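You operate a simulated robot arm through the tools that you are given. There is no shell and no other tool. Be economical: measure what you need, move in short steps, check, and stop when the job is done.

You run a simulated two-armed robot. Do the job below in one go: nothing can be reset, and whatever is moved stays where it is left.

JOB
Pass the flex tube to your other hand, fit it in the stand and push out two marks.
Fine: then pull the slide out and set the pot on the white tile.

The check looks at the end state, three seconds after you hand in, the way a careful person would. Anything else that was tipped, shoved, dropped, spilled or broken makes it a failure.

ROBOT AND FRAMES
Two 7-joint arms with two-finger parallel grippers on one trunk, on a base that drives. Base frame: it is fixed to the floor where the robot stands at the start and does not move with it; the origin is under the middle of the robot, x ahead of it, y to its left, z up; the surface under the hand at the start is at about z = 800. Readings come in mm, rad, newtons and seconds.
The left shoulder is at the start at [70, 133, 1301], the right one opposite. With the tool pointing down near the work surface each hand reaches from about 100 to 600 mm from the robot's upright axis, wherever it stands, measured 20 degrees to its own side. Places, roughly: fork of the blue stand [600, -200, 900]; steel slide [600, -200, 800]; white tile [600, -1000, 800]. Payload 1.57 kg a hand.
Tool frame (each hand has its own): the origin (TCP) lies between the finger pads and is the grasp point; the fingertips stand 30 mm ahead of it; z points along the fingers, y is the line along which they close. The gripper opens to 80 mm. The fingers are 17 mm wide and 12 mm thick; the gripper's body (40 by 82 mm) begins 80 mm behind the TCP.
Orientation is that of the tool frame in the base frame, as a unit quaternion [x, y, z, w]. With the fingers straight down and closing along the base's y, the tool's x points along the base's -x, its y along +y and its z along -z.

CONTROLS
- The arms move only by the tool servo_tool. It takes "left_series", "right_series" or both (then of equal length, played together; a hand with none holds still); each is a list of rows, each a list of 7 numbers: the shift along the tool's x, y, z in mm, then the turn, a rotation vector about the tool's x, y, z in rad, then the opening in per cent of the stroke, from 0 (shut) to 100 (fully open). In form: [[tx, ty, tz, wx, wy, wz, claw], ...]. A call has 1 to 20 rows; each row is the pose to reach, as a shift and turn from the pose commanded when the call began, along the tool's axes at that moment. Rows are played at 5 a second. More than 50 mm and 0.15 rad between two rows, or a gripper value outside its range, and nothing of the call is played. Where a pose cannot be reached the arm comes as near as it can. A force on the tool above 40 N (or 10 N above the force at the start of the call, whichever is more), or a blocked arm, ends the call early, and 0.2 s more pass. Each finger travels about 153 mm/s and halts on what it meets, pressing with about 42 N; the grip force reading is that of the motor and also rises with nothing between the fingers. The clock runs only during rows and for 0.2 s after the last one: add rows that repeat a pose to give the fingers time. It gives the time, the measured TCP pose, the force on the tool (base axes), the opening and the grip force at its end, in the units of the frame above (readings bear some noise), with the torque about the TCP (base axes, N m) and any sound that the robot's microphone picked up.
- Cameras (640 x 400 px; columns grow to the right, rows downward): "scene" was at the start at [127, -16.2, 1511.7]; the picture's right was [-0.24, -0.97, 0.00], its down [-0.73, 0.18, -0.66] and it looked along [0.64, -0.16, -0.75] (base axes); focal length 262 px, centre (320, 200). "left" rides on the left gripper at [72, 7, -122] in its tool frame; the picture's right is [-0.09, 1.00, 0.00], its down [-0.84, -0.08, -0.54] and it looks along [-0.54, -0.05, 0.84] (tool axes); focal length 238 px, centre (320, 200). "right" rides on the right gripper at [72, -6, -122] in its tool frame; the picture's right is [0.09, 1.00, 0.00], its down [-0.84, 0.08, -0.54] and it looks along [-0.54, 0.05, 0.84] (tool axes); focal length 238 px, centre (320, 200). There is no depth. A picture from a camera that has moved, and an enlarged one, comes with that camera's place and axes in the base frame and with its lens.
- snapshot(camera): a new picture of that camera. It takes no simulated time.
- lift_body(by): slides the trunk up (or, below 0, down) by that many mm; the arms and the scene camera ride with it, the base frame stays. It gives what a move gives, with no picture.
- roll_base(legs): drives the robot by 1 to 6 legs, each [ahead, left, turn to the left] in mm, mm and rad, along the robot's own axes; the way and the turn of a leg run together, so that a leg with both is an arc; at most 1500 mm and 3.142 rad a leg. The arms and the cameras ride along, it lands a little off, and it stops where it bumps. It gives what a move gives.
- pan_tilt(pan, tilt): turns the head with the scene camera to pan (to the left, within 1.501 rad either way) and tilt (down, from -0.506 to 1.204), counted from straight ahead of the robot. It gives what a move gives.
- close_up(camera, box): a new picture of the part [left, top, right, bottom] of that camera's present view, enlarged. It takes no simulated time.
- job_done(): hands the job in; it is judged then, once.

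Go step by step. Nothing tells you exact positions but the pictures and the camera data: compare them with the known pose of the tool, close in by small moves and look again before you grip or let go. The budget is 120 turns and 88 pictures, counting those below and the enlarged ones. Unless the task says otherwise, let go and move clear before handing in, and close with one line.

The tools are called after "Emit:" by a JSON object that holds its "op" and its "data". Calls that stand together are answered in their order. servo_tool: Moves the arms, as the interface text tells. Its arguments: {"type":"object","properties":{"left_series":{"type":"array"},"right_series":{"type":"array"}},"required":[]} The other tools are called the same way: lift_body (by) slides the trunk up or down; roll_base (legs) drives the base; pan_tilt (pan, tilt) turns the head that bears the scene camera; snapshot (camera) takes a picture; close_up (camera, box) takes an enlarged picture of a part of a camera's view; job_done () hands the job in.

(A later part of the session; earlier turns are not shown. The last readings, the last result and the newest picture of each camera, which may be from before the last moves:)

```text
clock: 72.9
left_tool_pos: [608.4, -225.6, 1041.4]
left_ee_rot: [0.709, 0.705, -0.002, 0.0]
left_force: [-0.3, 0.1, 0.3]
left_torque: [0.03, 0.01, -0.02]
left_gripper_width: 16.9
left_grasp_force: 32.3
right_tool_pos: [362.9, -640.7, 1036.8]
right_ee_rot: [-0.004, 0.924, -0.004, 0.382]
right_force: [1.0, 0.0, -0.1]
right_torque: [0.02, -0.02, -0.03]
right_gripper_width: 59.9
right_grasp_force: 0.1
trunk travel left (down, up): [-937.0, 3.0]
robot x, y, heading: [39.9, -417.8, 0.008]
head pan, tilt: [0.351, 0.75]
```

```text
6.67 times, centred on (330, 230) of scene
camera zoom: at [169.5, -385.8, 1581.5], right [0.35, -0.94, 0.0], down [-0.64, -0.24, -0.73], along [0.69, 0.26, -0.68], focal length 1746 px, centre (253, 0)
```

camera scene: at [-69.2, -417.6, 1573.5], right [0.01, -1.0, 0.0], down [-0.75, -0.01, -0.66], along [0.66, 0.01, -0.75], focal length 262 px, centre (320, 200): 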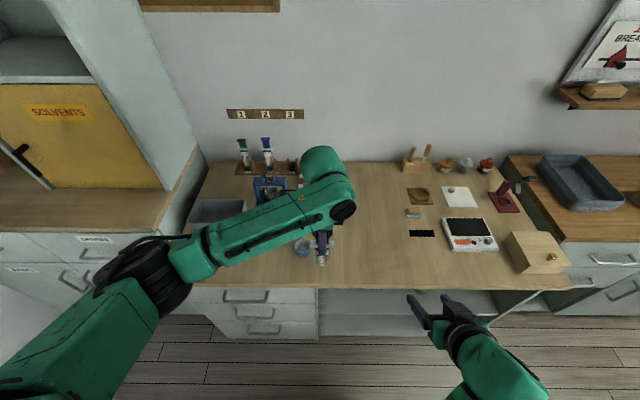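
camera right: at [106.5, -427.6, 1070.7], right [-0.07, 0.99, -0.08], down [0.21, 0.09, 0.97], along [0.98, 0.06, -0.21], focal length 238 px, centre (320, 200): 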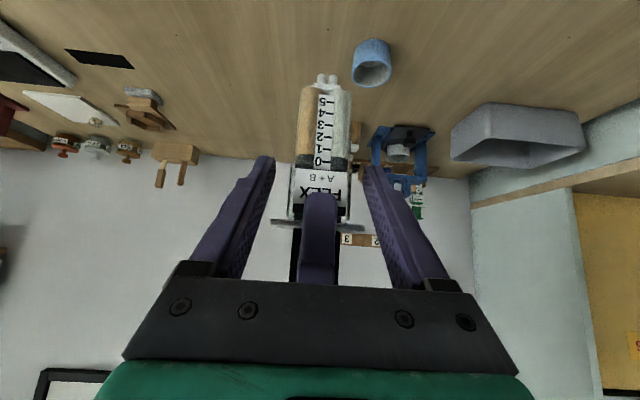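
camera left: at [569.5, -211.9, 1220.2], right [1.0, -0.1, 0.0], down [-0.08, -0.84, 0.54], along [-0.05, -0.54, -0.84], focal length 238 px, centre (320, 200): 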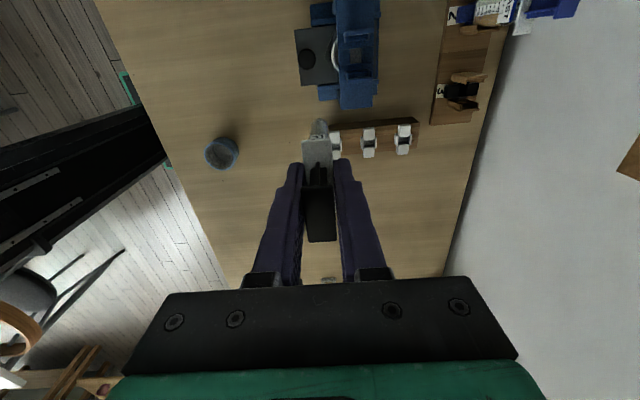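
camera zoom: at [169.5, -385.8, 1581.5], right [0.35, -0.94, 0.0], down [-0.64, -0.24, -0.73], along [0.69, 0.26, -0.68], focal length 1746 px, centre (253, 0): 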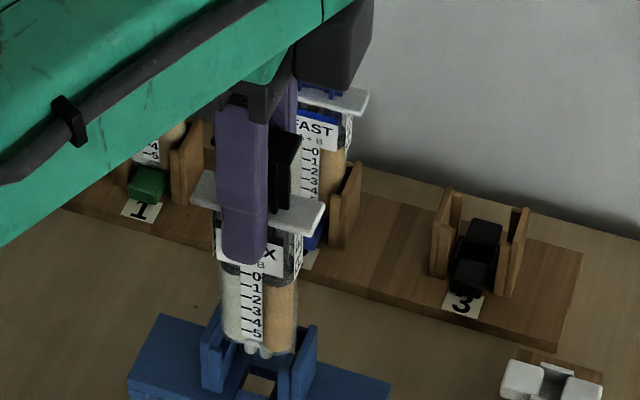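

It's entering between the plates without force. Continue down until it seats.

Emit:
{"op": "servo_tool", "data": {"left_series": [[0, 0, 7, 0, 0, 0, 10], [0, 0, 14, 0, 0, 0, 10], [0, 0, 21, 0, 0, 0, 10], [0, 0, 26, 0, 0, 0, 10]]}}

Emit:
{"op": "close_up", "data": {"camera": "scene", "box": [290, 200, 370, 260]}}

```text
clock: 73.9
left_tool_pos: [607.6, -226.7, 1022.5]
left_ee_rot: [0.709, 0.705, 0.004, 0.003]
left_force: [3.5, 1.3, 33.2]
left_torque: [0.29, -0.22, 0.0]
left_gripper_width: 17.5
left_grasp_force: 33.0
right_tool_pos: [358.2, -641.1, 1038.5]
right_ee_rot: [-0.004, 0.923, -0.002, 0.385]
right_force: [0.6, 0.7, 0.5]
right_torque: [0.05, 0.03, 0.02]
right_gripper_width: 60.0
right_grasp_force: 0.0
trunk travel left (down, up): [-937.0, 3.0]
robot x, y, heading: [40.7, -417.6, 0.007]
head pan, tilt: [0.351, 0.75]
```

```text
6.67 times, centred on (330, 230) of scene
camera zoom: at [161.8, -387.5, 1582.9], right [0.35, -0.94, 0.0], down [-0.64, -0.24, -0.73], along [0.69, 0.26, -0.68], focal length 1746 px, centre (253, 0)
```

zoom: 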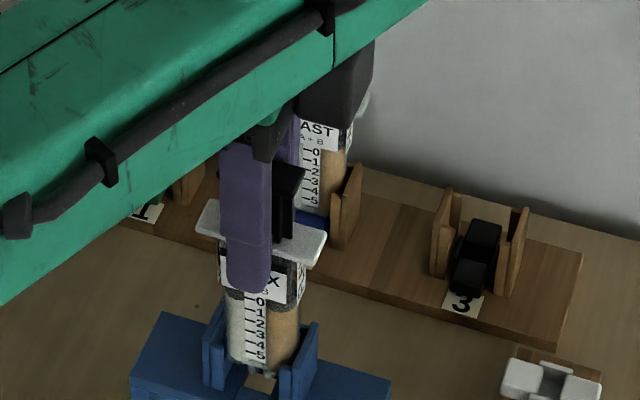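

It stopped with 33 N about 10 mm short of full depth - likely outlet tips on the hole's rim. I'll ease up and look more closely.

Emit:
{"op": "servo_tool", "data": {"left_series": [[0, 0, -6, 0, 0, 0, 10], [0, 0, -9, 0, 0, 0, 10]]}}

Emit:
{"op": "close_up", "data": {"camera": "scene", "box": [308, 234, 344, 261]}}

Emit:
{"op": "close_up", "data": {"camera": "left", "box": [270, 70, 370, 145]}}

```text
clock: 74.5
left_tool_pos: [607.7, -225.7, 1021.1]
left_ee_rot: [0.709, 0.705, -0.003, -0.002]
left_force: [1.2, -1.1, 1.4]
left_torque: [-0.11, -0.06, 0.03]
left_gripper_width: 17.2
left_grasp_force: 32.2
right_tool_pos: [361.5, -641.3, 1035.9]
right_ee_rot: [-0.004, 0.924, -0.003, 0.382]
right_force: [0.8, -0.1, -0.1]
right_torque: [-0.01, 0.0, -0.03]
right_gripper_width: 60.2
right_grasp_force: 0.2
trunk travel left (down, up): [-937.0, 3.0]
robot x, y, heading: [40.9, -420.4, 0.01]
head pan, tilt: [0.351, 0.75]
```

```text
14.81 times, centred on (326, 248) of scene
camera zoom: at [169.4, -386.6, 1581.1], right [0.35, -0.94, 0.0], down [-0.64, -0.24, -0.73], along [0.69, 0.26, -0.68], focal length 3880 px, centre (231, -504)
```

zoom: 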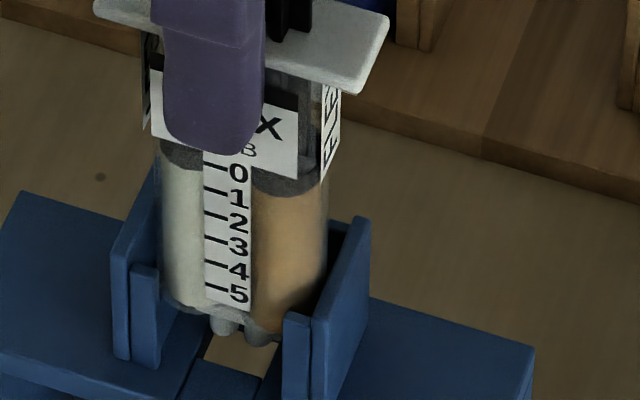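

```text
5.33 times, centred on (320, 108) of left
camera zoom: at [615.2, -154.5, 1142.6], right [1.0, -0.1, -0.01], down [-0.08, -0.84, 0.54], along [-0.06, -0.54, -0.84], focal length 1271 px, centre (320, 693)
```

zoom: 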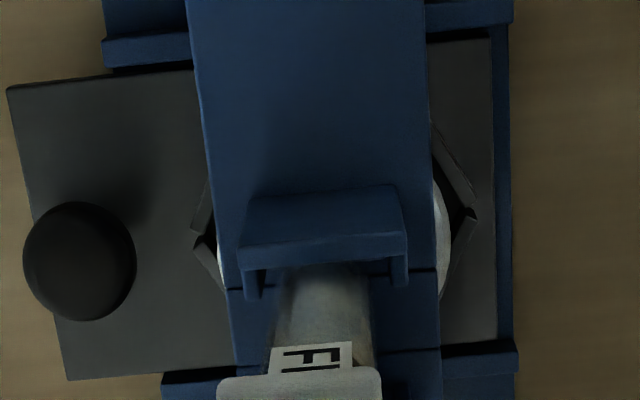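

The body foot is ~17 mm above the bridge and the outlets sit about at the hole's top edge; the fit is tight in y. I'll press lightly and make a small search motion.

Emit:
{"op": "servo_tool", "data": {"left_series": [[0, 0, 4, 0, 0, 0, 10], [0, 0, 7, 0, 0, 0, 10], [0, -1.5, 7, 0, 0, 0, 10], [0, -2.5, 7, 0, 0, 0, 10], [0, 0, 7, 0, 0, 0, 10], [0, 2, 7, 0, 0, 0, 10], [0, 0, 7, 0, 0, 0, 10], [1, 0, 7, 0, 0, 0, 10], [1.7, 0, 7, 0, 0, 0, 10], [0, 0, 7, 0, 0, 0, 10], [-1, 0, 7, 0, 0, 0, 10], [-1.7, 0, 7, 0, 0, 0, 10], [0, 0, 7, 0, 0, 0, 10]]}}

Emit:
{"op": "close_up", "data": {"camera": "scene", "box": [308, 234, 344, 261]}}

```text
clock: 77.3
left_tool_pos: [605.8, -227.6, 1021.5]
left_ee_rot: [0.709, 0.705, 0.001, 0.002]
left_force: [2.8, 3.5, 26.8]
left_torque: [0.22, -0.16, -0.01]
left_gripper_width: 17.2
left_grasp_force: 32.3
right_tool_pos: [360.4, -642.0, 1037.2]
right_ee_rot: [-0.005, 0.923, -0.003, 0.384]
right_force: [0.0, -0.2, -1.2]
right_torque: [-0.02, 0.0, 0.02]
right_gripper_width: 59.9
right_grasp_force: 0.1
trunk travel left (down, up): [-937.0, 3.0]
robot x, y, heading: [36.5, -416.3, 0.006]
head pan, tilt: [0.351, 0.75]
```

```text
14.81 times, centred on (326, 248) of scene
camera zoom: at [163.8, -387.4, 1582.1], right [0.35, -0.94, 0.0], down [-0.64, -0.24, -0.73], along [0.69, 0.26, -0.68], focal length 3880 px, centre (231, -504)
```

zoom: 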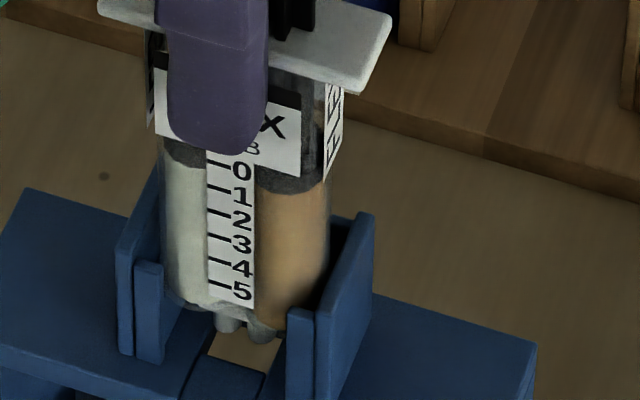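

Torque shows the contact is ~8 mm to the +y side of the TCP, so the tube should go slightly toward -y. Lift off, shift -1.5 mm in y, and lower again.

Emit:
{"op": "servo_tool", "data": {"left_series": [[0, 0, -8, 0, 0, 0, 10], [-1.5, 0, -8, 0, 0, 0, 10], [-1.5, 0, -3, 0, 0, 0, 10], [-1.5, 0, 0, 0, 0, 0, 10], [-1.5, 0, 2, 0, 0, 0, 10]]}}

```text
clock: 78.5
left_tool_pos: [607.9, -227.8, 1021.0]
left_ee_rot: [0.71, 0.705, 0.003, 0.003]
left_force: [2.2, 4.6, 30.7]
left_torque: [0.3, -0.13, -0.03]
left_gripper_width: 17.1
left_grasp_force: 32.3
right_tool_pos: [358.4, -640.9, 1038.1]
right_ee_rot: [-0.004, 0.923, -0.004, 0.385]
right_force: [0.9, -1.1, 0.6]
right_torque: [0.0, 0.05, 0.03]
right_gripper_width: 59.9
right_grasp_force: 0.0
trunk travel left (down, up): [-937.0, 3.0]
robot x, y, heading: [40.2, -418.6, 0.011]
head pan, tilt: [0.351, 0.75]
```

Still blocked. I'll ease off and bring the right wrist camera in low from the front-right to see what the foot rests on.

Emit:
{"op": "servo_tool", "data": {"left_series": [[0, 0, -4, 0, 0, 0, 10], [0, 0, -7, 0, 0, 0, 10], [0, 0, -7, 0, 0, 0, 10], [0, 0, -7, 0, 0, 0, 10], [0, 0, -7, 0, 0, 0, 10], [0, 0, -7, 0, 0, 0, 10], [0, 0, -7, 0, 0, 0, 10]], "right_series": [[-1.8, 37, 22, 0, 0, 0, 75], [-3.6, 74.5, 44.5, 0, 0, 0, 75], [-5.4, 112, 66.7, 0, 0, 0, 75], [-7.2, 149, 89, 0, 0, 0, 75], [-9, 186, 111, 0, 0, 0, 75], [-11, 224, 133, 0, 0, 0, 75], [-12.7, 261, 155.6, 0, 0, 0, 75]]}}

Emit:
{"op": "snapshot", "data": {"camera": "right"}}

```text
clock: 80.2
left_tool_pos: [610.5, -228.0, 1021.1]
left_ee_rot: [0.709, 0.705, -0.002, 0.0]
left_force: [0.9, 0.0, -0.9]
left_torque: [-0.01, -0.02, 0.01]
left_gripper_width: 16.9
left_grasp_force: 32.1
right_tool_pos: [468.2, -445.0, 892.6]
right_ee_rot: [-0.057, 0.922, -0.075, 0.375]
right_force: [-0.5, -0.2, 0.1]
right_torque: [0.03, 0.05, 0.01]
right_gripper_width: 60.2
right_grasp_force: 0.1
trunk travel left (down, up): [-937.0, 3.0]
robot x, y, heading: [40.8, -417.0, 0.009]
head pan, tilt: [0.351, 0.75]
stopped in row 7 (right hand): the arm was blocked; the commanded pose is now the measured one
```

```text
22 pictures are left
camera right: at [330.8, -451.2, 929.9], right [-0.11, 0.96, -0.24], down [0.21, 0.26, 0.94], along [0.97, 0.06, -0.23], focal length 238 px, centre (320, 200)
```

right: 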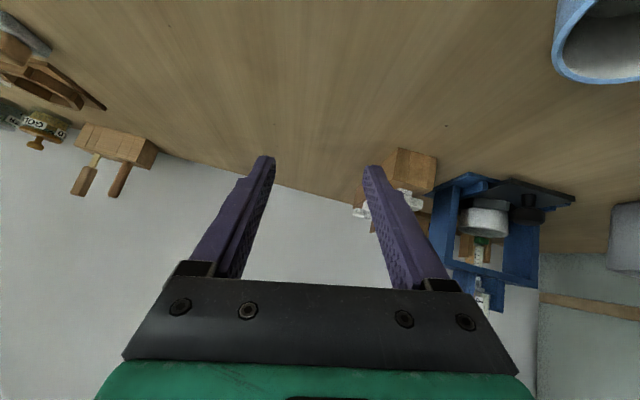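

The right arm bumped into something and stopped; I'll look closely at this view of the stand before moving anything.

Emit:
{"op": "close_up", "data": {"camera": "right", "box": [420, 170, 560, 330]}}

Emit:
{"op": "snapshot", "data": {"camera": "scene"}}

```text
2.50 times, centred on (490, 250) of right
camera zoom: at [330.8, -451.2, 929.9], right [-0.11, 0.96, -0.24], down [0.21, 0.26, 0.94], along [0.97, 0.06, -0.23], focal length 596 px, centre (-105, 75)
```

zoom: 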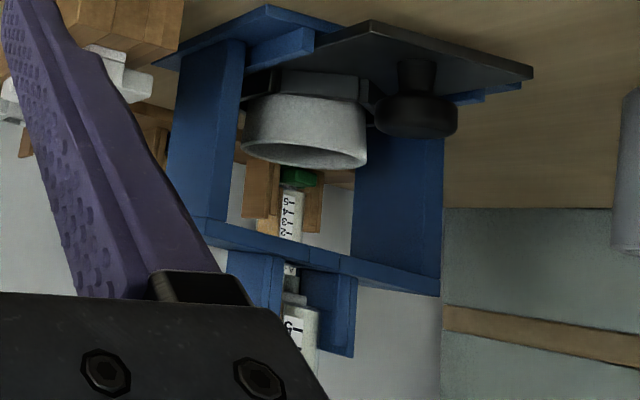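

```text
20 pictures are left
camera scene: at [171.4, -385.8, 1581.4], right [0.35, -0.94, 0.0], down [-0.64, -0.24, -0.73], along [0.68, 0.26, -0.68], focal length 262 px, centre (320, 200)
```

scene: 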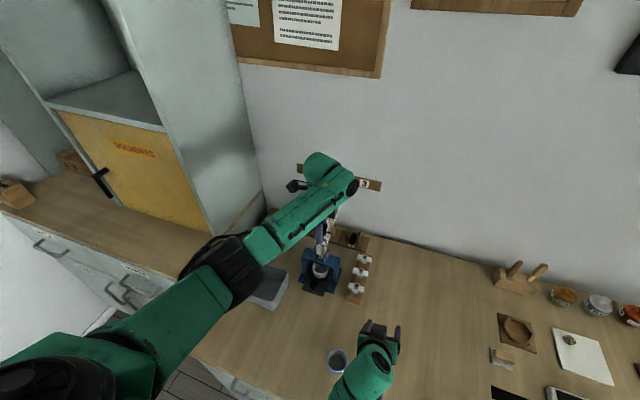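

Cup and stand are undisturbed; the forearm probably met the bench edge. I'll raise the right hand back out, and take a tight view of outlets vs. hole.

Emit:
{"op": "servo_tool", "data": {"right_series": [[-28, -10, -28, 0, 0, 0, 75], [-56, -40, -56, 0, 0, 0, 75], [-85, -80, -85, 0, 0, 0, 75], [-100, -120, -100, 0, 0, 0, 75]]}}

Emit:
{"op": "close_up", "data": {"camera": "scene", "box": [306, 240, 338, 264]}}

```text
refused: row 3 steps farther than a row can; nothing moved
```

```text
16.00 times, centred on (322, 252) of scene
camera zoom: at [171.4, -385.8, 1581.4], right [0.35, -0.94, 0.0], down [-0.64, -0.24, -0.73], along [0.68, 0.26, -0.68], focal length 4190 px, centre (288, -632)
```

zoom: 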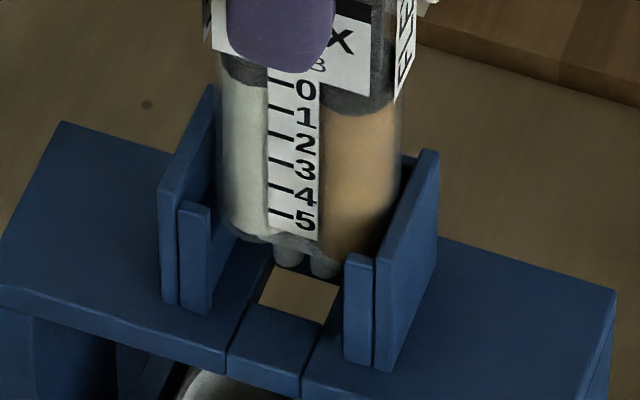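

The evidence (lip positions, side forces +x/+y) says the body foot is sitting on the front lips, a couple of mm too far toward -y and -x. Lift slightly, shift +2.5 mm y and +1.5 mm x, and lower; also raise the right hand clear.

Emit:
{"op": "servo_tool", "data": {"left_series": [[0, 0, -12, 0, 0, 0, 10], [2.5, 1.5, -12, 0, 0, 0, 10], [2.5, 1.5, -6, 0, 0, 0, 10], [2.5, 1.5, 0, 0, 0, 0, 10], [2.5, 1.5, 4, 0, 0, 0, 10], [2.5, 1.5, 7, 0, 0, 0, 10]], "right_series": [[-20, -5, -20, 0, 0, 0, 75], [-40, -20, -40, 0, 0, 0, 75], [-60, -40, -60, 0, 0, 0, 75], [-80, -60, -80, 0, 0, 0, 75], [-95, -90, -95, 0, 0, 0, 75], [-95, -130, -95, 0, 0, 0, 75]]}}

```text
clock: 81.5
left_tool_pos: [610.3, -225.9, 1021.4]
left_ee_rot: [0.709, 0.705, 0.003, 0.002]
left_force: [3.4, 3.0, 27.0]
left_torque: [0.09, -0.26, 0.0]
left_gripper_width: 17.1
left_grasp_force: 31.7
right_tool_pos: [468.4, -549.1, 1048.4]
right_ee_rot: [-0.062, 0.922, -0.076, 0.374]
right_force: [-0.4, -0.9, -0.3]
right_torque: [0.04, 0.0, 0.02]
right_gripper_width: 60.1
right_grasp_force: 0.1
trunk travel left (down, up): [-937.0, 3.0]
robot x, y, heading: [45.2, -418.1, 0.002]
head pan, tilt: [0.351, 0.75]
```

Emit:
{"op": "close_up", "data": {"camera": "scene", "box": [310, 242, 334, 260]}}

```text
16.00 times, centred on (322, 251) of scene
camera zoom: at [164.1, -387.8, 1582.5], right [0.35, -0.94, 0.0], down [-0.64, -0.24, -0.73], along [0.69, 0.26, -0.68], focal length 4190 px, centre (288, -616)
```

zoom: 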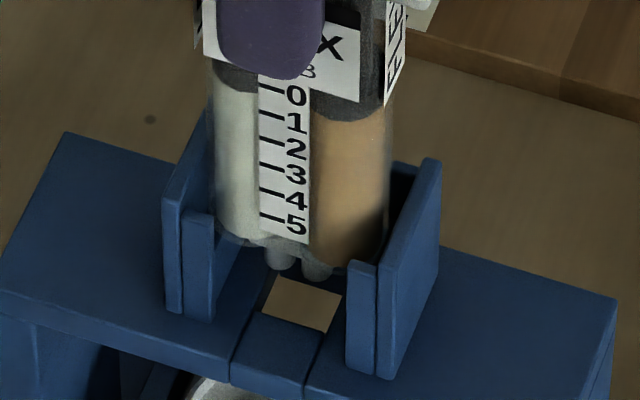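

Reading the geometry again: the lower part of each channel is filled in to the lip edge, i.e. a ledge, and the rack has the same (the tube stood on ledges with its cap beneath). So the constant stop height means the tube is seated. Ease the load, open the left fingers and rise.

Emit:
{"op": "servo_tool", "data": {"left_series": [[0, 0, -4, 0, 0, 0, 10], [0, 0, -6, 0, 0, 0, 10], [0, 0, -6, 0, 0, 0, 22], [0, 0, -6, 0, 0, 0, 34], [0, 0, -6, 0, 0, 0, 40], [0, 0, -30, 0, 0, 0, 40], [0, 0, -65, 0, 0, 0, 40], [0, 0, -100, 0, 0, 0, 40], [0, 0, -120, 0, 0, 0, 0], [0, 0, -120, 0, 0, 0, 0]]}}

Emit:
{"op": "close_up", "data": {"camera": "scene", "box": [300, 205, 356, 261]}}

```text
clock: 83.8
left_tool_pos: [611.4, -225.0, 1135.5]
left_ee_rot: [0.709, 0.706, -0.002, 0.0]
left_force: [-0.3, -0.3, 0.2]
left_torque: [-0.03, 0.01, -0.01]
left_gripper_width: 0.1
left_grasp_force: 21.4
right_tool_pos: [474.8, -549.4, 1047.7]
right_ee_rot: [-0.059, 0.922, -0.079, 0.375]
right_force: [1.2, -0.6, 0.9]
right_torque: [-0.01, 0.01, 0.04]
right_gripper_width: 60.0
right_grasp_force: 0.0
trunk travel left (down, up): [-937.0, 3.0]
robot x, y, heading: [40.7, -418.7, 0.005]
head pan, tilt: [0.351, 0.75]
```

```text
7.14 times, centred on (328, 233) of scene
camera zoom: at [169.5, -385.7, 1581.5], right [0.35, -0.94, 0.0], down [-0.64, -0.24, -0.73], along [0.69, 0.26, -0.68], focal length 1871 px, centre (263, -36)
```

zoom: 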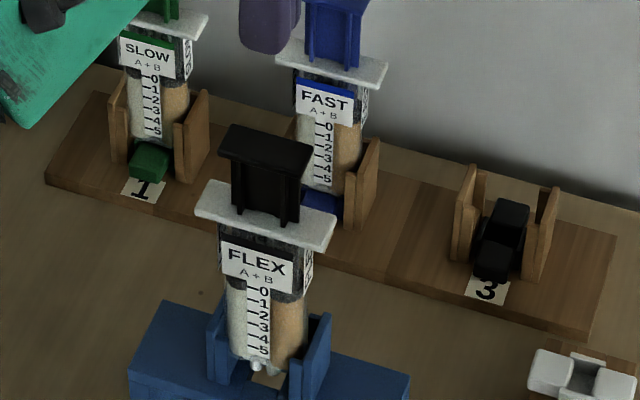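

The FLEX tube stands upright and seated like its neighbours in the rack. Next: with the left fingers shut, come down on the plunger and find contact.

Emit:
{"op": "servo_tool", "data": {"left_series": [[0, 0, 20, 0, 0, 0, 0], [0, 0, 40, 0, 0, 0, 0], [0, 0, 48, 0, 0, 0, 0], [0, 0, 53, 0, 0, 0, 0], [0, 0, 56, 0, 0, 0, 0]]}}

Emit:
{"op": "close_up", "data": {"camera": "scene", "box": [304, 215, 344, 255]}}

```text
clock: 85.0
left_tool_pos: [611.9, -225.1, 1079.2]
left_ee_rot: [0.709, 0.705, -0.001, -0.001]
left_force: [0.0, 0.4, 1.7]
left_torque: [0.0, 0.01, -0.02]
left_gripper_width: 0.2
left_grasp_force: 21.6
right_tool_pos: [474.9, -550.2, 1048.7]
right_ee_rot: [-0.06, 0.922, -0.077, 0.376]
right_force: [0.1, -0.2, -0.4]
right_torque: [0.01, -0.02, 0.0]
right_gripper_width: 59.9
right_grasp_force: 0.0
trunk travel left (down, up): [-937.0, 3.0]
robot x, y, heading: [39.0, -418.9, 0.009]
head pan, tilt: [0.351, 0.75]
```

```text
10.00 times, centred on (324, 235) of scene
camera zoom: at [169.3, -385.8, 1581.6], right [0.35, -0.94, 0.0], down [-0.64, -0.24, -0.73], along [0.69, 0.26, -0.68], focal length 2619 px, centre (280, -150)
```

zoom: 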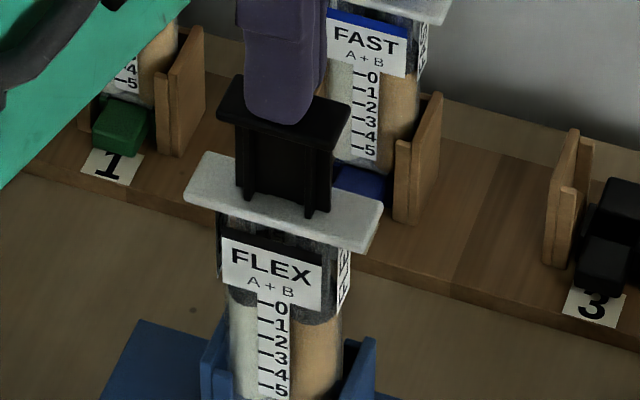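

Contact is just made at z ≈ 1079, centred on the plunger. Marks are ~8 mm apart, so about 16 mm of travel is needed; first push 8 mm and compare.

Emit:
{"op": "servo_tool", "data": {"left_series": [[0, 0, 2, 0, 0, 0, 0], [0, 0, 4, 0, 0, 0, 0], [0, 0, 6, 0, 0, 0, 0], [0, 0, 8, 0, 0, 0, 0], [0, 0, 8, 0, 0, 0, 0]]}}

Emit:
{"op": "close_up", "data": {"camera": "scene", "box": [304, 215, 344, 255]}}

```text
clock: 86.2
left_tool_pos: [610.4, -225.4, 1071.4]
left_ee_rot: [0.71, 0.705, -0.002, -0.001]
left_force: [0.1, -0.2, 3.3]
left_torque: [-0.02, -0.01, 0.0]
left_gripper_width: 0.1
left_grasp_force: 21.4
right_tool_pos: [475.5, -548.4, 1047.2]
right_ee_rot: [-0.06, 0.922, -0.078, 0.375]
right_force: [0.0, 0.3, 0.7]
right_torque: [-0.01, 0.0, 0.0]
right_gripper_width: 60.0
right_grasp_force: 0.1
trunk travel left (down, up): [-937.0, 3.0]
robot x, y, heading: [37.4, -419.1, 0.006]
head pan, tilt: [0.351, 0.75]
```

```text
10.00 times, centred on (324, 235) of scene
camera zoom: at [169.0, -386.1, 1581.5], right [0.35, -0.94, 0.0], down [-0.64, -0.24, -0.73], along [0.69, 0.26, -0.68], focal length 2619 px, centre (280, -150)
```

zoom: 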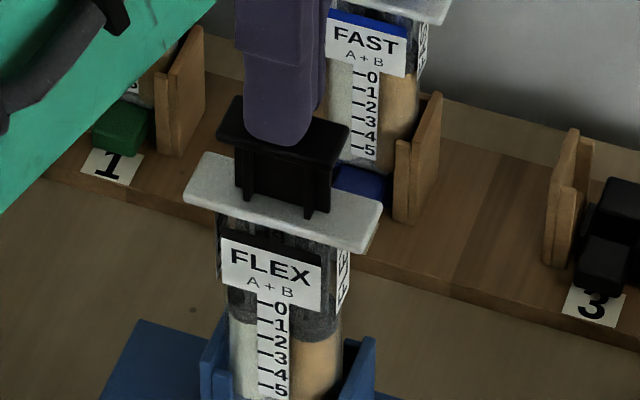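

About one mark has gone. Push ~7 mm more, then check finely.

Emit:
{"op": "servo_tool", "data": {"left_series": [[0, 0, 2, 0, 0, 0, 0], [0, 0, 4, 0, 0, 0, 0], [0, 0, 6, 0, 0, 0, 0], [0, 0, 7, 0, 0, 0, 0], [0, 0, 7, 0, 0, 0, 0]]}}

Emit:
{"op": "close_up", "data": {"camera": "scene", "box": [312, 238, 336, 256]}}

```text
clock: 87.3
left_tool_pos: [609.6, -224.1, 1064.1]
left_ee_rot: [0.709, 0.705, -0.002, 0.0]
left_force: [0.1, -0.4, 2.6]
left_torque: [-0.02, 0.0, -0.03]
left_gripper_width: 0.3
left_grasp_force: 21.0
right_tool_pos: [473.5, -549.4, 1048.4]
right_ee_rot: [-0.059, 0.922, -0.079, 0.375]
right_force: [0.3, 0.2, -0.9]
right_torque: [0.03, 0.03, -0.04]
right_gripper_width: 59.9
right_grasp_force: 0.1
trunk travel left (down, up): [-937.0, 3.0]
robot x, y, heading: [43.2, -416.7, 0.011]
head pan, tilt: [0.351, 0.75]
```

```text
16.00 times, centred on (324, 247) of scene
camera zoom: at [168.8, -386.1, 1581.6], right [0.35, -0.94, 0.0], down [-0.64, -0.24, -0.73], along [0.69, 0.26, -0.68], focal length 4190 px, centre (256, -552)
```

zoom: 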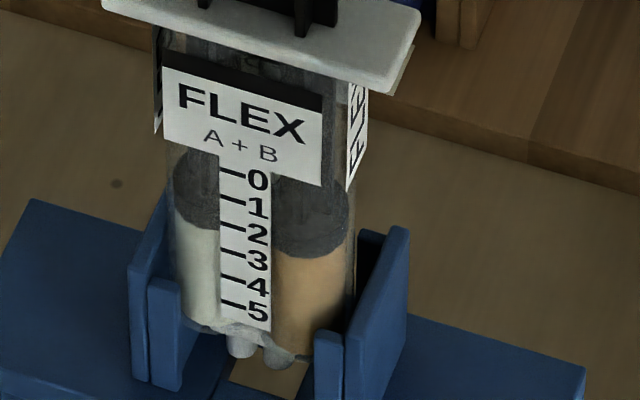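

Nearly at mark 2. One tighter look to judge the remainder.

Emit:
{"op": "close_up", "data": {"camera": "scene", "box": [317, 244, 329, 253]}}

Emit:
{"op": "close_up", "data": {"camera": "scene", "box": [325, 220, 341, 232]}}

```text
16.00 times, centred on (323, 248) of scene
camera zoom: at [168.8, -386.1, 1581.6], right [0.35, -0.94, 0.0], down [-0.64, -0.24, -0.73], along [0.69, 0.26, -0.68], focal length 4190 px, centre (272, -576)
```

zoom: 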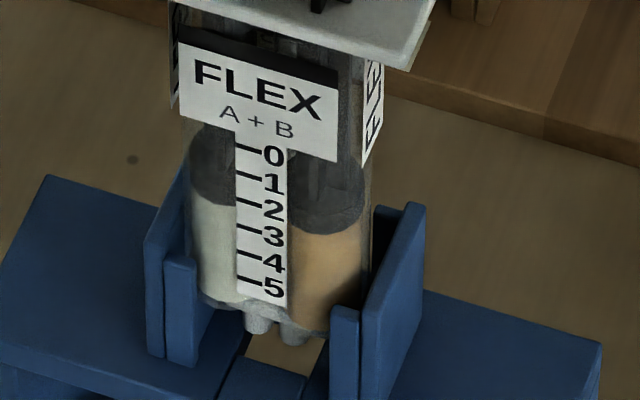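

```text
16.00 times, centred on (333, 226) of scene
camera zoom: at [168.8, -386.1, 1581.6], right [0.35, -0.94, 0.0], down [-0.64, -0.24, -0.73], along [0.69, 0.26, -0.68], focal length 4190 px, centre (112, -216)
```

zoom: 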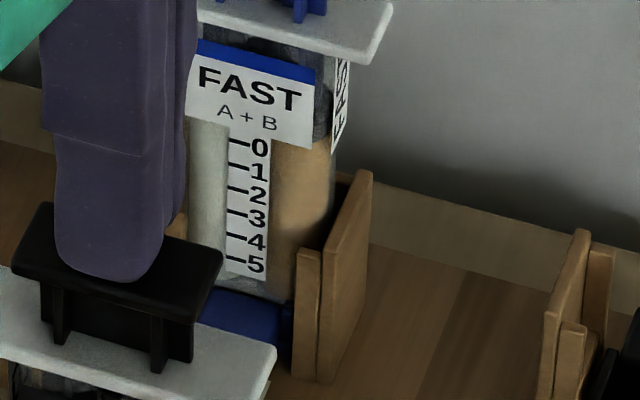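

Level reads essentially mark 2 (by travel ≈ 1.9, by view ≈ 2.0–2.1). A final 0.5 mm nudge, then rise clear.

Emit:
{"op": "servo_tool", "data": {"left_series": [[0, 0, 0.5, 0, 0, 0, 0], [0, 0, 0.5, 0, 0, 0, 0], [0, 0, -30, 0, 0, 0, 0], [0, 0, -75, 0, 0, 0, 0], [45, 0, -110, 0, 0, 0, 0], [90, -10, -120, 0, 0, 0, 0], [130, -40, -120, 0, 0, 0, 0], [150, -80, -120, 0, 0, 0, 0]]}}

Emit:
{"op": "close_up", "data": {"camera": "scene", "box": [290, 200, 370, 300]}}

```text
refused: row 5 steps farther than a row can; nothing moved
```

```text
4.00 times, centred on (330, 250) of scene
camera zoom: at [168.8, -386.1, 1581.6], right [0.35, -0.94, 0.0], down [-0.64, -0.24, -0.73], along [0.69, 0.26, -0.68], focal length 1048 px, centre (280, 0)
```

zoom: 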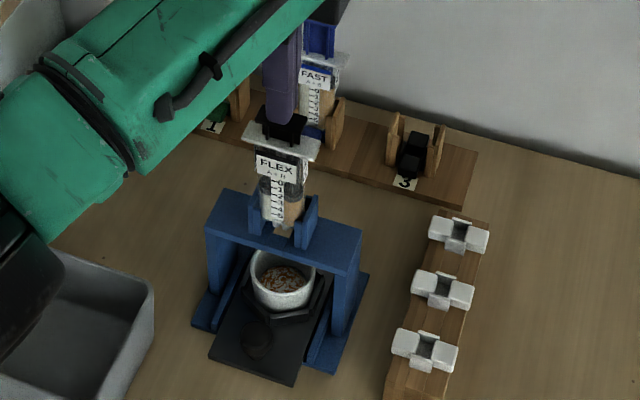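

The dose has dropped into the pot. I'll add the tiny nudge, lift the left hand off and retract it, while turning the right hand fingers-down.

Emit:
{"op": "servo_tool", "data": {"left_series": [[0, 0, 0.5, 0, 0, 0, 0], [0, 0, 0.5, 0, 0, 0, 0], [0, 0, -45, 0, 0, 0, 0], [0, 0, -90, 0, 0, 0, 0], [0, -45, -100, 0, 0, 0, 0], [0, -90, -100, 0, 0, 0, 0], [0, -135, -100, 0, 0, 0, 0], [0, -180, -100, 0, 0, 0, 0]], "right_series": [[0, 0, 0, 0, 0, 0, 75], [0, 0, 0, -0.027, 0.129, 0.0206, 75], [0, 0, 0, -0.0535, 0.257, 0.041, 75], [0, 0, 0, -0.08, 0.386, 0.062, 75], [0, 0, 0, -0.107, 0.515, 0.082, 75], [0, 0, 0, -0.134, 0.643, 0.103, 75], [0, 0, 0, -0.1606, 0.772, 0.1236, 75], [0, 0, 0, -0.1606, 0.772, 0.1236, 75]]}}

Emit:
{"op": "roll_base", "data": {"legs": [[-20, 0, 0], [0, 370, 0]]}}

Emit:
{"op": "pan_tilt", "data": {"pan": -0.35, "tilt": 0.85}}

Emit:
{"op": "close_up", "data": {"camera": "scene", "box": [240, 120, 480, 300]}}

```text
clock: 88.4
left_tool_pos: [607.3, -224.6, 1156.9]
left_ee_rot: [0.709, 0.706, 0.0, 0.004]
left_force: [0.0, 0.2, 0.0]
left_torque: [0.01, -0.01, 0.03]
left_gripper_width: 0.0
left_grasp_force: 21.1
right_tool_pos: [468.0, -598.1, 1036.0]
right_ee_rot: [-0.044, 0.978, -0.111, 0.171]
right_force: [-0.9, 0.4, 0.8]
right_torque: [-0.02, -0.04, -0.01]
right_gripper_width: 59.9
right_grasp_force: 0.1
trunk travel left (down, up): [-937.0, 3.0]
robot x, y, heading: [40.8, -414.3, 0.002]
head pan, tilt: [0.351, 0.75]
stopped in row 5 (right hand): the arm was blocked; the commanded pose is now the measured one
```

```text
clock: 90.6
left_tool_pos: [585.8, 11.2, 1157.7]
left_ee_rot: [0.716, 0.698, -0.001, 0.008]
left_force: [3.5, -8.9, 0.7]
left_torque: [1.22, 0.47, -0.36]
left_gripper_width: 0.0
left_grasp_force: 21.5
right_tool_pos: [446.0, -352.1, 1036.5]
right_ee_rot: [-0.042, 0.978, -0.113, 0.171]
right_force: [-0.6, 0.8, 0.8]
right_torque: [-0.02, -0.02, -0.01]
right_gripper_width: 59.7
right_grasp_force: 0.1
trunk travel left (down, up): [-937.0, 3.0]
robot x, y, heading: [17.4, -171.7, 0.008]
head pan, tilt: [0.351, 0.75]
stopped in leg 2: the force on the tool passed its limit at 75 N (the readings are from after the stop); the commanded pose is now the measured one
```

```text
clock: 91.7
left_tool_pos: [586.5, 12.7, 1157.2]
left_ee_rot: [0.713, 0.701, -0.001, 0.005]
left_force: [-0.4, -0.3, 0.2]
left_torque: [0.01, 0.02, -0.01]
left_gripper_width: 0.2
left_grasp_force: 21.1
right_tool_pos: [447.0, -351.6, 1035.1]
right_ee_rot: [-0.043, 0.978, -0.111, 0.171]
right_force: [0.6, 0.5, 0.1]
right_torque: [0.02, -0.02, -0.01]
right_gripper_width: 60.1
right_grasp_force: 0.1
trunk travel left (down, up): [-937.0, 3.0]
robot x, y, heading: [21.1, -173.0, 0.003]
head pan, tilt: [-0.351, 0.85]
```

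```text
2.22 times, centred on (360, 210) of scene
camera zoom: at [144.7, -196.2, 1573.5], right [-0.34, -0.94, 0.0], down [-0.71, 0.25, -0.66], along [0.62, -0.22, -0.75], focal length 582 px, centre (231, 178)
```

zoom: 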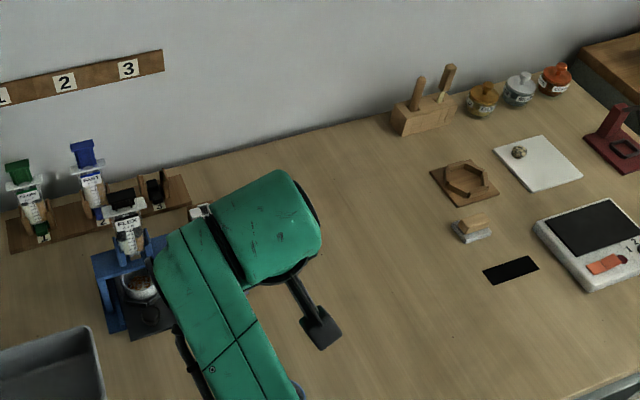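

I bundled too much: the right arm's stop cut the left's retreat, and the left wrist then touched the cabinet panel and halted. Nothing appears moved. First pull the left hand away from the panel and back.

Emit:
{"op": "servo_tool", "data": {"left_series": [[-40, 0, 0, 0, 0, 0, 0], [-75, -20, 0, 0, 0, 0, 0], [-80, -65, -10, 0, 0, 0, 0], [-80, -110, -20, 0, 0, 0, 0], [-80, -155, -20, 0, 0, 0, 0], [-80, -200, -20, 0, 0, 0, 0]]}}

Emit:
{"op": "roll_base", "data": {"legs": [[-220, 0, 0]]}}

```text
clock: 93.1
left_tool_pos: [384.0, -62.0, 1178.6]
left_ee_rot: [0.712, 0.702, -0.001, 0.006]
left_force: [-0.4, 0.4, 0.6]
left_torque: [-0.02, -0.03, -0.02]
left_gripper_width: 0.0
left_grasp_force: 21.1
right_tool_pos: [446.3, -350.9, 1036.2]
right_ee_rot: [-0.043, 0.978, -0.112, 0.171]
right_force: [0.1, -0.3, 0.3]
right_torque: [-0.03, 0.0, 0.0]
right_gripper_width: 60.0
right_grasp_force: 0.1
trunk travel left (down, up): [-937.0, 3.0]
robot x, y, heading: [19.3, -174.0, 0.008]
head pan, tilt: [-0.351, 0.85]
```

```text
clock: 94.8
left_tool_pos: [170.3, -64.3, 1177.0]
left_ee_rot: [0.713, 0.701, -0.002, 0.006]
left_force: [0.0, -0.4, 0.3]
left_torque: [0.01, 0.03, -0.02]
left_gripper_width: 0.0
left_grasp_force: 21.3
right_tool_pos: [231.2, -353.0, 1034.1]
right_ee_rot: [-0.042, 0.978, -0.112, 0.17]
right_force: [0.4, 0.2, 0.7]
right_torque: [0.01, 0.01, -0.01]
right_gripper_width: 60.0
right_grasp_force: 0.0
trunk travel left (down, up): [-937.0, 3.0]
robot x, y, heading: [-197.0, -174.5, 0.008]
head pan, tilt: [-0.351, 0.85]
```

Emit:
{"op": "servo_tool", "data": {"right_series": [[0, 0, -25, -0.056, 0.0855, 0.021, 75], [0, 0, -50, -0.113, 0.171, 0.042, 75], [0, 0, -75, -0.169, 0.256, 0.063, 75], [0, 0, -100, -0.2256, 0.342, 0.0846, 75]]}}

Emit:
{"op": "snapshot", "data": {"camera": "scene"}}

```text
clock: 95.5
left_tool_pos: [168.3, -65.5, 1178.7]
left_ee_rot: [0.713, 0.701, -0.001, 0.006]
left_force: [0.5, 0.3, -0.3]
left_torque: [-0.02, 0.0, -0.01]
left_gripper_width: 0.0
left_grasp_force: 21.1
right_tool_pos: [206.4, -410.3, 1071.8]
right_ee_rot: [-0.009, 0.988, -0.143, 0.059]
right_force: [0.2, -0.6, -0.8]
right_torque: [0.0, 0.0, 0.0]
right_gripper_width: 59.9
right_grasp_force: 0.0
right hand out of reach, approached as far as the arm can: row 3
trunk travel left (down, up): [-937.0, 3.0]
robot x, y, heading: [-196.7, -176.1, 0.01]
head pan, tilt: [-0.351, 0.85]
stopped in row 3 (right hand): the arm was blocked; the commanded pose is now the measured one
```

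```text
9 pictures are left
camera scene: at [-73.6, -198.3, 1573.4], right [-0.34, -0.94, 0.0], down [-0.71, 0.26, -0.66], along [0.62, -0.22, -0.75], focal length 262 px, centre (320, 200)
```

scene: 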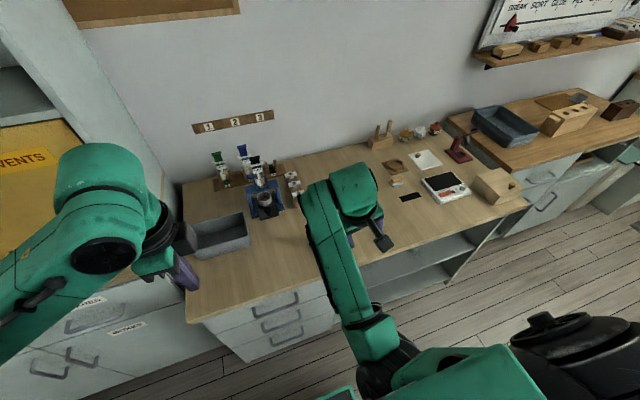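

The right arm is in an awkward elbow-down fold, so I'll use the left arm (in good posture) for the slide and pot. Drive back so the stand is on the left hand's side.

Emit:
{"op": "roll_base", "data": {"legs": [[0, -240, 0], [230, 0, 0]]}}

```text
clock: 98.6
left_tool_pos: [394.1, -300.7, 1178.9]
left_ee_rot: [0.711, 0.703, 0.0, 0.007]
left_force: [-0.8, -0.2, 0.5]
left_torque: [0.0, -0.03, -0.01]
left_gripper_width: 0.0
left_grasp_force: 21.7
right_tool_pos: [434.6, -644.6, 1072.1]
right_ee_rot: [-0.011, 0.988, -0.143, 0.059]
right_force: [-1.2, 0.9, 0.5]
right_torque: [0.01, -0.02, -0.01]
right_gripper_width: 60.1
right_grasp_force: 0.1
trunk travel left (down, up): [-937.0, 3.0]
robot x, y, heading: [31.0, -413.9, 0.01]
head pan, tilt: [-0.351, 0.85]
```

Next: yaw the left hand back to closing-along-y and lower it in front of the stand, then pitch it forward to grip the knob from the front.

Emit:
{"op": "servo_tool", "data": {"left_series": [[6, 3.3, 16.3, 0, 0, -0.1438, 30], [12, 6.5, 32.5, 0, 0, -0.2876, 60], [18, 9.8, 48.8, 0, 0, -0.4315, 60], [24, 13, 65, 0, 0, -0.575, 60], [30, 16.4, 81.4, 0, 0, -0.719, 60], [36, 19.6, 97.6, 0, 0, -0.863, 60], [42, 23, 114, 0, 0, -1.007, 60], [48, 26, 130, 0, 0, -1.15, 60], [54, 29.5, 146.5, 0, 0, -1.294, 60], [60, 32.7, 162.7, 0, 0, -1.438, 60], [66, 36, 179, 0, 0, -1.582, 60]]}}

Emit:
{"op": "servo_tool", "data": {"left_series": [[0, 0, 0, 0, -0.14, 0, 60], [0, 0, 0, 0, -0.28, 0, 60], [0, 0, 0, 0, -0.42, 0, 60], [0, 0, 0, 0, -0.56, 0, 60], [0, 0, 0, 0, -0.7, 0, 60]]}}

```text
clock: 101.0
left_tool_pos: [436.0, -236.7, 998.8]
left_ee_rot: [0.0, 1.0, -0.005, 0.004]
left_force: [0.8, -0.2, 0.2]
left_torque: [0.0, -0.03, -0.05]
left_gripper_width: 48.0
left_grasp_force: 0.0
right_tool_pos: [437.1, -644.9, 1071.6]
right_ee_rot: [-0.012, 0.988, -0.144, 0.058]
right_force: [-0.1, -0.1, 0.3]
right_torque: [0.02, 0.0, -0.01]
right_gripper_width: 59.9
right_grasp_force: 0.1
trunk travel left (down, up): [-937.0, 3.0]
robot x, y, heading: [31.8, -410.1, 0.011]
head pan, tilt: [-0.351, 0.85]
```

```text
clock: 102.2
left_tool_pos: [433.5, -237.2, 998.7]
left_ee_rot: [-0.001, 0.938, -0.004, 0.348]
left_force: [0.3, -1.8, 0.0]
left_torque: [0.0, -0.03, -0.02]
left_gripper_width: 48.0
left_grasp_force: 0.0
right_tool_pos: [437.0, -645.8, 1070.5]
right_ee_rot: [-0.012, 0.988, -0.143, 0.058]
right_force: [-0.8, 0.6, -0.2]
right_torque: [0.0, -0.03, 0.01]
right_gripper_width: 60.1
right_grasp_force: 0.0
trunk travel left (down, up): [-937.0, 3.0]
robot x, y, heading: [29.8, -411.3, 0.014]
head pan, tilt: [-0.351, 0.85]
```

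Emit:
{"op": "servo_tool", "data": {"left_series": [[12, 7, 42, 0, 0, 0, 60], [24, 15, 84, 0, 0, 0, 60]]}}

Emit:
{"op": "snapshot", "data": {"camera": "left"}}

```text
clock: 102.8
left_tool_pos: [470.7, -224.7, 919.1]
left_ee_rot: [-0.002, 0.938, -0.004, 0.347]
left_force: [-0.7, 1.3, 0.3]
left_torque: [0.01, 0.0, 0.01]
left_gripper_width: 47.9
left_grasp_force: 0.2
right_tool_pos: [437.5, -646.0, 1071.7]
right_ee_rot: [-0.012, 0.988, -0.143, 0.058]
right_force: [0.3, -0.1, 0.4]
right_torque: [0.0, 0.03, 0.0]
right_gripper_width: 60.0
right_grasp_force: 0.1
trunk travel left (down, up): [-937.0, 3.0]
robot x, y, heading: [28.4, -409.8, 0.006]
head pan, tilt: [-0.351, 0.85]
```

```text
8 pictures are left
camera left: at [336.9, -216.6, 963.0], right [0.07, 1.0, 0.05], down [0.28, -0.07, 0.96], along [0.96, -0.05, -0.29], focal length 238 px, centre (320, 200)
```

left: 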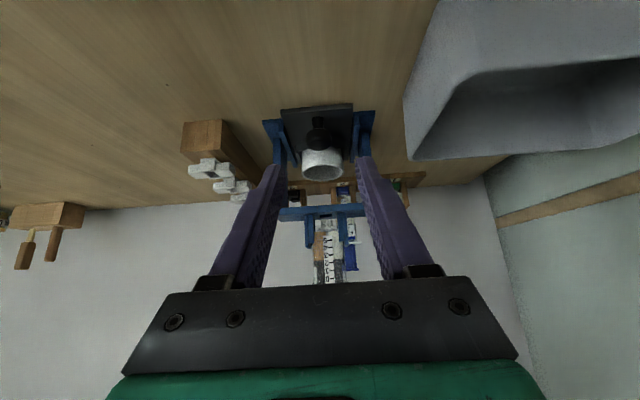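

Knob head at about (551, -226, 836), slide top z ≈ 808; pot rim z ≈ 864. Approach along the fingers and grip the knob.

Emit:
{"op": "servo_tool", "data": {"left_series": [[-2, -0.5, 36, 0, 0, 0, 60], [-4.5, -1, 72, 0, 0, 0, 60], [-6.7, -1, 95, 0, 0, 0, 60], [-6.7, -1, 105, 0, 0, 0, 60], [-6.7, -1, 105, 0, 0, 0, 40], [-6.7, -1, 105, 0, 0, 0, 22], [-6.7, -1, 105, 0, 0, 0, 20], [-6.7, -1, 105, 0, 0, 0, 20]]}}

```text
clock: 104.6
left_tool_pos: [544.8, -227.5, 842.7]
left_ee_rot: [-0.001, 0.938, -0.004, 0.347]
left_force: [0.8, -7.5, -4.2]
left_torque: [0.02, -0.75, -0.2]
left_gripper_width: 26.0
left_grasp_force: 36.5
right_tool_pos: [438.2, -647.2, 1069.1]
right_ee_rot: [-0.012, 0.988, -0.143, 0.056]
right_force: [-1.1, -0.1, 0.1]
right_torque: [-0.02, 0.02, 0.0]
right_gripper_width: 60.1
right_grasp_force: 0.1
trunk travel left (down, up): [-937.0, 3.0]
robot x, y, heading: [27.1, -410.3, 0.007]
head pan, tilt: [-0.351, 0.85]
```

Knob held (26 mm). Pull straight back along -x, about 60 mm first, watching the force.

Emit:
{"op": "servo_tool", "data": {"left_series": [[7.6, -1, -6.5, 0, 0, 0, 20], [15.2, -1, -13, 0, 0, 0, 20], [22.7, -1, -19.6, 0, 0, 0, 20], [30.3, -1, -26, 0, 0, 0, 20], [37.9, -1, -32.6, 0, 0, 0, 20], [45.5, -1, -39, 0, 0, 0, 20]]}}

```text
clock: 106.0
left_tool_pos: [484.0, -225.5, 843.5]
left_ee_rot: [0.0, 0.938, -0.005, 0.346]
left_force: [-0.3, -9.8, -11.5]
left_torque: [0.18, -0.79, -0.13]
left_gripper_width: 25.6
left_grasp_force: 37.0
right_tool_pos: [438.4, -646.9, 1069.3]
right_ee_rot: [-0.013, 0.988, -0.143, 0.057]
right_force: [-0.2, -0.6, 0.3]
right_torque: [-0.03, 0.01, 0.01]
right_gripper_width: 60.1
right_grasp_force: 0.1
trunk travel left (down, up): [-937.0, 3.0]
robot x, y, heading: [30.1, -412.1, 0.008]
head pan, tilt: [-0.351, 0.85]
```

Emit:
{"op": "servo_tool", "data": {"left_series": [[1, -1.5, 1.1, 0, 0, 0, 20], [8.5, -1.5, -5.4, 0, 0, 0, 20], [16, -1.5, -12, 0, 0, 0, 20], [23.7, -1.5, -18.5, 0, 0, 0, 20], [31.3, -1.5, -25, 0, 0, 0, 20]]}}

Emit:
{"op": "pan_tilt", "data": {"pan": 0.35, "tilt": 0.85}}

Emit:
{"op": "close_up", "data": {"camera": "scene", "box": [230, 150, 410, 285]}}

```text
clock: 107.2
left_tool_pos: [444.2, -226.5, 843.0]
left_ee_rot: [-0.001, 0.938, -0.004, 0.347]
left_force: [0.8, -5.3, -5.4]
left_torque: [0.3, -0.75, 0.04]
left_gripper_width: 25.8
left_grasp_force: 36.4
right_tool_pos: [437.6, -646.7, 1068.4]
right_ee_rot: [-0.012, 0.988, -0.143, 0.057]
right_force: [-0.1, 0.4, -0.8]
right_torque: [-0.01, 0.02, 0.0]
right_gripper_width: 60.0
right_grasp_force: 0.0
trunk travel left (down, up): [-937.0, 3.0]
robot x, y, heading: [30.6, -412.0, 0.006]
head pan, tilt: [-0.351, 0.85]
```

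```text
clock: 108.3
left_tool_pos: [444.4, -226.6, 842.9]
left_ee_rot: [-0.002, 0.938, -0.005, 0.346]
left_force: [-1.0, -4.5, -3.6]
left_torque: [0.1, 0.23, -0.06]
left_gripper_width: 25.7
left_grasp_force: 36.7
right_tool_pos: [438.7, -644.1, 1071.6]
right_ee_rot: [-0.012, 0.988, -0.142, 0.058]
right_force: [0.5, 0.2, 0.1]
right_torque: [-0.05, 0.02, 0.0]
right_gripper_width: 60.0
right_grasp_force: 0.0
trunk travel left (down, up): [-937.0, 3.0]
robot x, y, heading: [32.8, -412.3, 0.009]
head pan, tilt: [0.351, 0.85]
```

```text
2.96 times, centred on (320, 218) of scene
camera zoom: at [155.7, -382.1, 1573.5], right [0.35, -0.94, 0.0], down [-0.7, -0.26, -0.66], along [0.62, 0.23, -0.75], focal length 776 px, centre (320, 148)
```

zoom: 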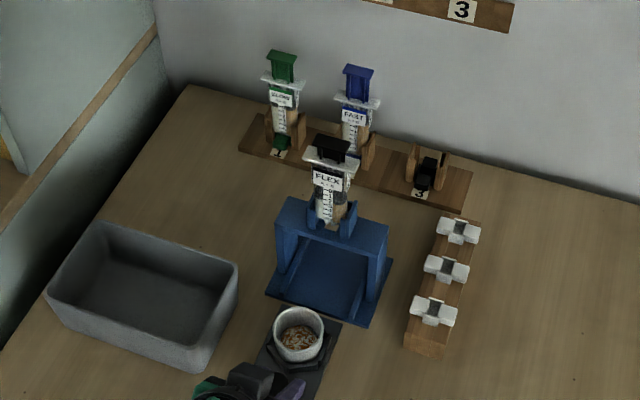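

The slide and pot are out in front of the stand; its rear edge now seems about clear of the base. I'll lower gently by 3 mm and feel whether it is still on its rails or hanging in my grip.

Emit:
{"op": "servo_tool", "data": {"left_series": [[0.65, 0, 0.76, 0, 0, 0, 20], [1.3, 0, 1.5, 0, 0, 0, 20], [1.95, 0, 2.3, 0, 0, 0, 20], [1.95, 0, 2.3, 0, 0, 0, 20]]}}

Emit:
{"op": "close_up", "data": {"camera": "scene", "box": [290, 230, 370, 290]}}

```text
clock: 109.3
left_tool_pos: [444.8, -225.6, 841.9]
left_ee_rot: [-0.001, 0.937, -0.004, 0.35]
left_force: [1.1, 3.5, 20.5]
left_torque: [0.31, 0.41, 0.08]
left_gripper_width: 25.8
left_grasp_force: 36.8
right_tool_pos: [435.4, -645.1, 1071.8]
right_ee_rot: [-0.012, 0.988, -0.143, 0.059]
right_force: [-0.1, 0.1, -0.1]
right_torque: [0.03, 0.02, -0.01]
right_gripper_width: 60.3
right_grasp_force: 0.1
trunk travel left (down, up): [-937.0, 3.0]
robot x, y, heading: [34.1, -410.2, 0.01]
head pan, tilt: [0.351, 0.85]
```

```text
6.67 times, centred on (330, 260) of scene
camera zoom: at [152.6, -381.4, 1574.0], right [0.35, -0.94, 0.0], down [-0.7, -0.26, -0.66], along [0.62, 0.23, -0.75], focal length 1746 px, centre (253, -200)
```

zoom: 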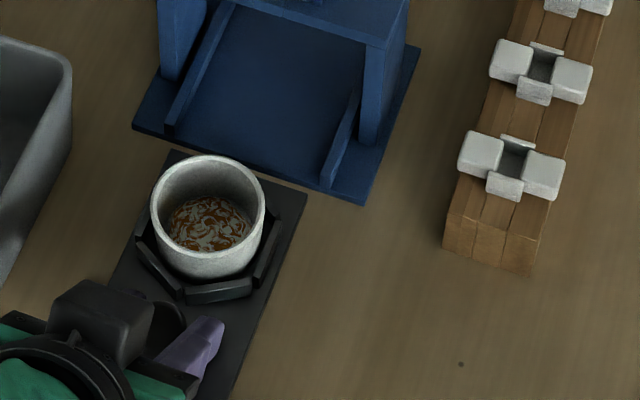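

The slide lies flat on the bench in front of the stand, pot upright in its bracket. Ease, release the knob, and back away; then turn fingers-down.

Emit:
{"op": "servo_tool", "data": {"left_series": [[-0.9, 0, -1.1, 0, 0, 0, 20], [-0.9, 0, -1.1, 0, 0, 0, 40], [-0.9, 0, -1.1, 0, 0, 0, 60], [-0.9, 0, -20, 0, 0, 0, 60], [-0.9, 0, -55, 0, 0, 0, 60], [-5, 0, -90, 0, 0, 0, 80], [-20, 0, -110, 0, 0.142, 0, 100], [-35, 0, -130, 0, 0.284, 0, 100], [-50, 0, -150, 0, 0.426, 0, 100], [-60, 0, -165, 0, 0.568, 0, 100], [-60, 0, -165, 0, 0.714, 0, 100]]}}

```text
clock: 111.7
left_tool_pos: [385.5, -224.5, 1003.3]
left_ee_rot: [-0.001, 1.0, -0.005, -0.004]
left_force: [0.2, -1.1, -0.5]
left_torque: [0.01, 0.0, 0.01]
left_gripper_width: 79.9
left_grasp_force: 0.0
right_tool_pos: [439.4, -644.4, 1069.9]
right_ee_rot: [-0.012, 0.988, -0.144, 0.057]
right_force: [-0.4, 0.6, 0.1]
right_torque: [-0.01, 0.02, -0.01]
right_gripper_width: 59.9
right_grasp_force: 0.1
trunk travel left (down, up): [-937.0, 3.0]
robot x, y, heading: [31.1, -409.8, 0.005]
head pan, tilt: [0.351, 0.85]
```

Emit:
{"op": "servo_tool", "data": {"left_series": [[-42, -1, 14, 0, 0, 0, 100], [-84, -2.5, 28, 0, 0, 0, 100], [-125.5, -3.5, 43, 0, 0, 0, 100], [-125.5, -3.5, 43, 0, 0, 0, 100]]}}

Emit:
{"op": "snapshot", "data": {"camera": "left"}}

```text
clock: 112.7
left_tool_pos: [506.6, -231.9, 962.0]
left_ee_rot: [-0.001, 1.0, -0.004, -0.003]
left_force: [0.3, 0.5, 0.1]
left_torque: [0.03, 0.01, 0.02]
left_gripper_width: 79.9
left_grasp_force: 0.1
right_tool_pos: [436.8, -645.9, 1071.4]
right_ee_rot: [-0.012, 0.988, -0.144, 0.058]
right_force: [0.1, -0.4, -0.3]
right_torque: [0.02, -0.02, 0.0]
right_gripper_width: 59.9
right_grasp_force: 0.0
trunk travel left (down, up): [-937.0, 3.0]
robot x, y, heading: [34.2, -414.4, 0.009]
head pan, tilt: [0.351, 0.85]
```

```text
5 pictures are left
camera left: at [435.1, -222.6, 1082.9], right [0.09, 1.0, -0.01], down [0.84, -0.07, 0.54], along [0.54, -0.06, -0.84], focal length 238 px, centre (320, 200)
```

left: 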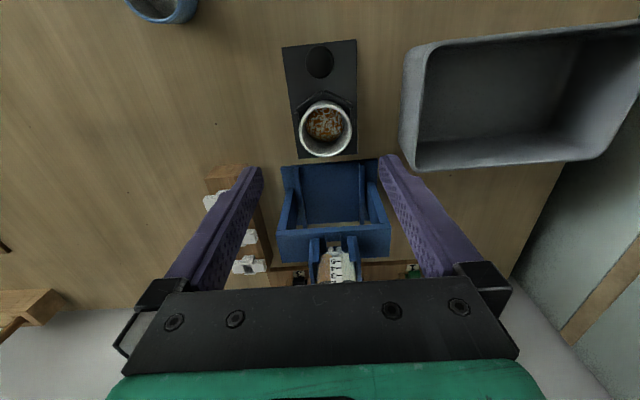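

Pot rim centre relative to the hand: -7.5 mm in x, +6 mm in y, rim z ≈ 860. Centre, descend so tips stay above the bracket, and grip.

Emit:
{"op": "servo_tool", "data": {"left_series": [[7.5, 6, 0, 0, 0, 0, 100], [7.5, 6, 40, 0, 0, 0, 100], [7.5, 6, 80, 0, 0, 0, 100], [7.5, 6, 105, 0, 0, 0, 100], [7.5, 6, 105, 0, 0, 0, 80], [7.5, 6, 105, 0, 0, 0, 65], [7.5, 6, 105, 0, 0, 0, 56], [7.5, 6, 105, 0, 0, 0, 52], [7.5, 6, 105, 0, 0, 0, 52]]}}

```text
clock: 114.7
left_tool_pos: [500.7, -226.1, 854.4]
left_ee_rot: [0.001, 1.0, -0.005, -0.004]
left_force: [-1.0, -14.0, -6.1]
left_torque: [-1.14, -0.91, -0.02]
left_gripper_width: 62.9
left_grasp_force: 44.7
right_tool_pos: [437.7, -646.7, 1069.9]
right_ee_rot: [-0.012, 0.988, -0.142, 0.057]
right_force: [0.2, 0.0, 0.1]
right_torque: [0.0, 0.0, -0.01]
right_gripper_width: 59.9
right_grasp_force: 0.0
trunk travel left (down, up): [-937.0, 3.0]
robot x, y, heading: [28.9, -412.2, 0.008]
head pan, tilt: [0.351, 0.85]
```

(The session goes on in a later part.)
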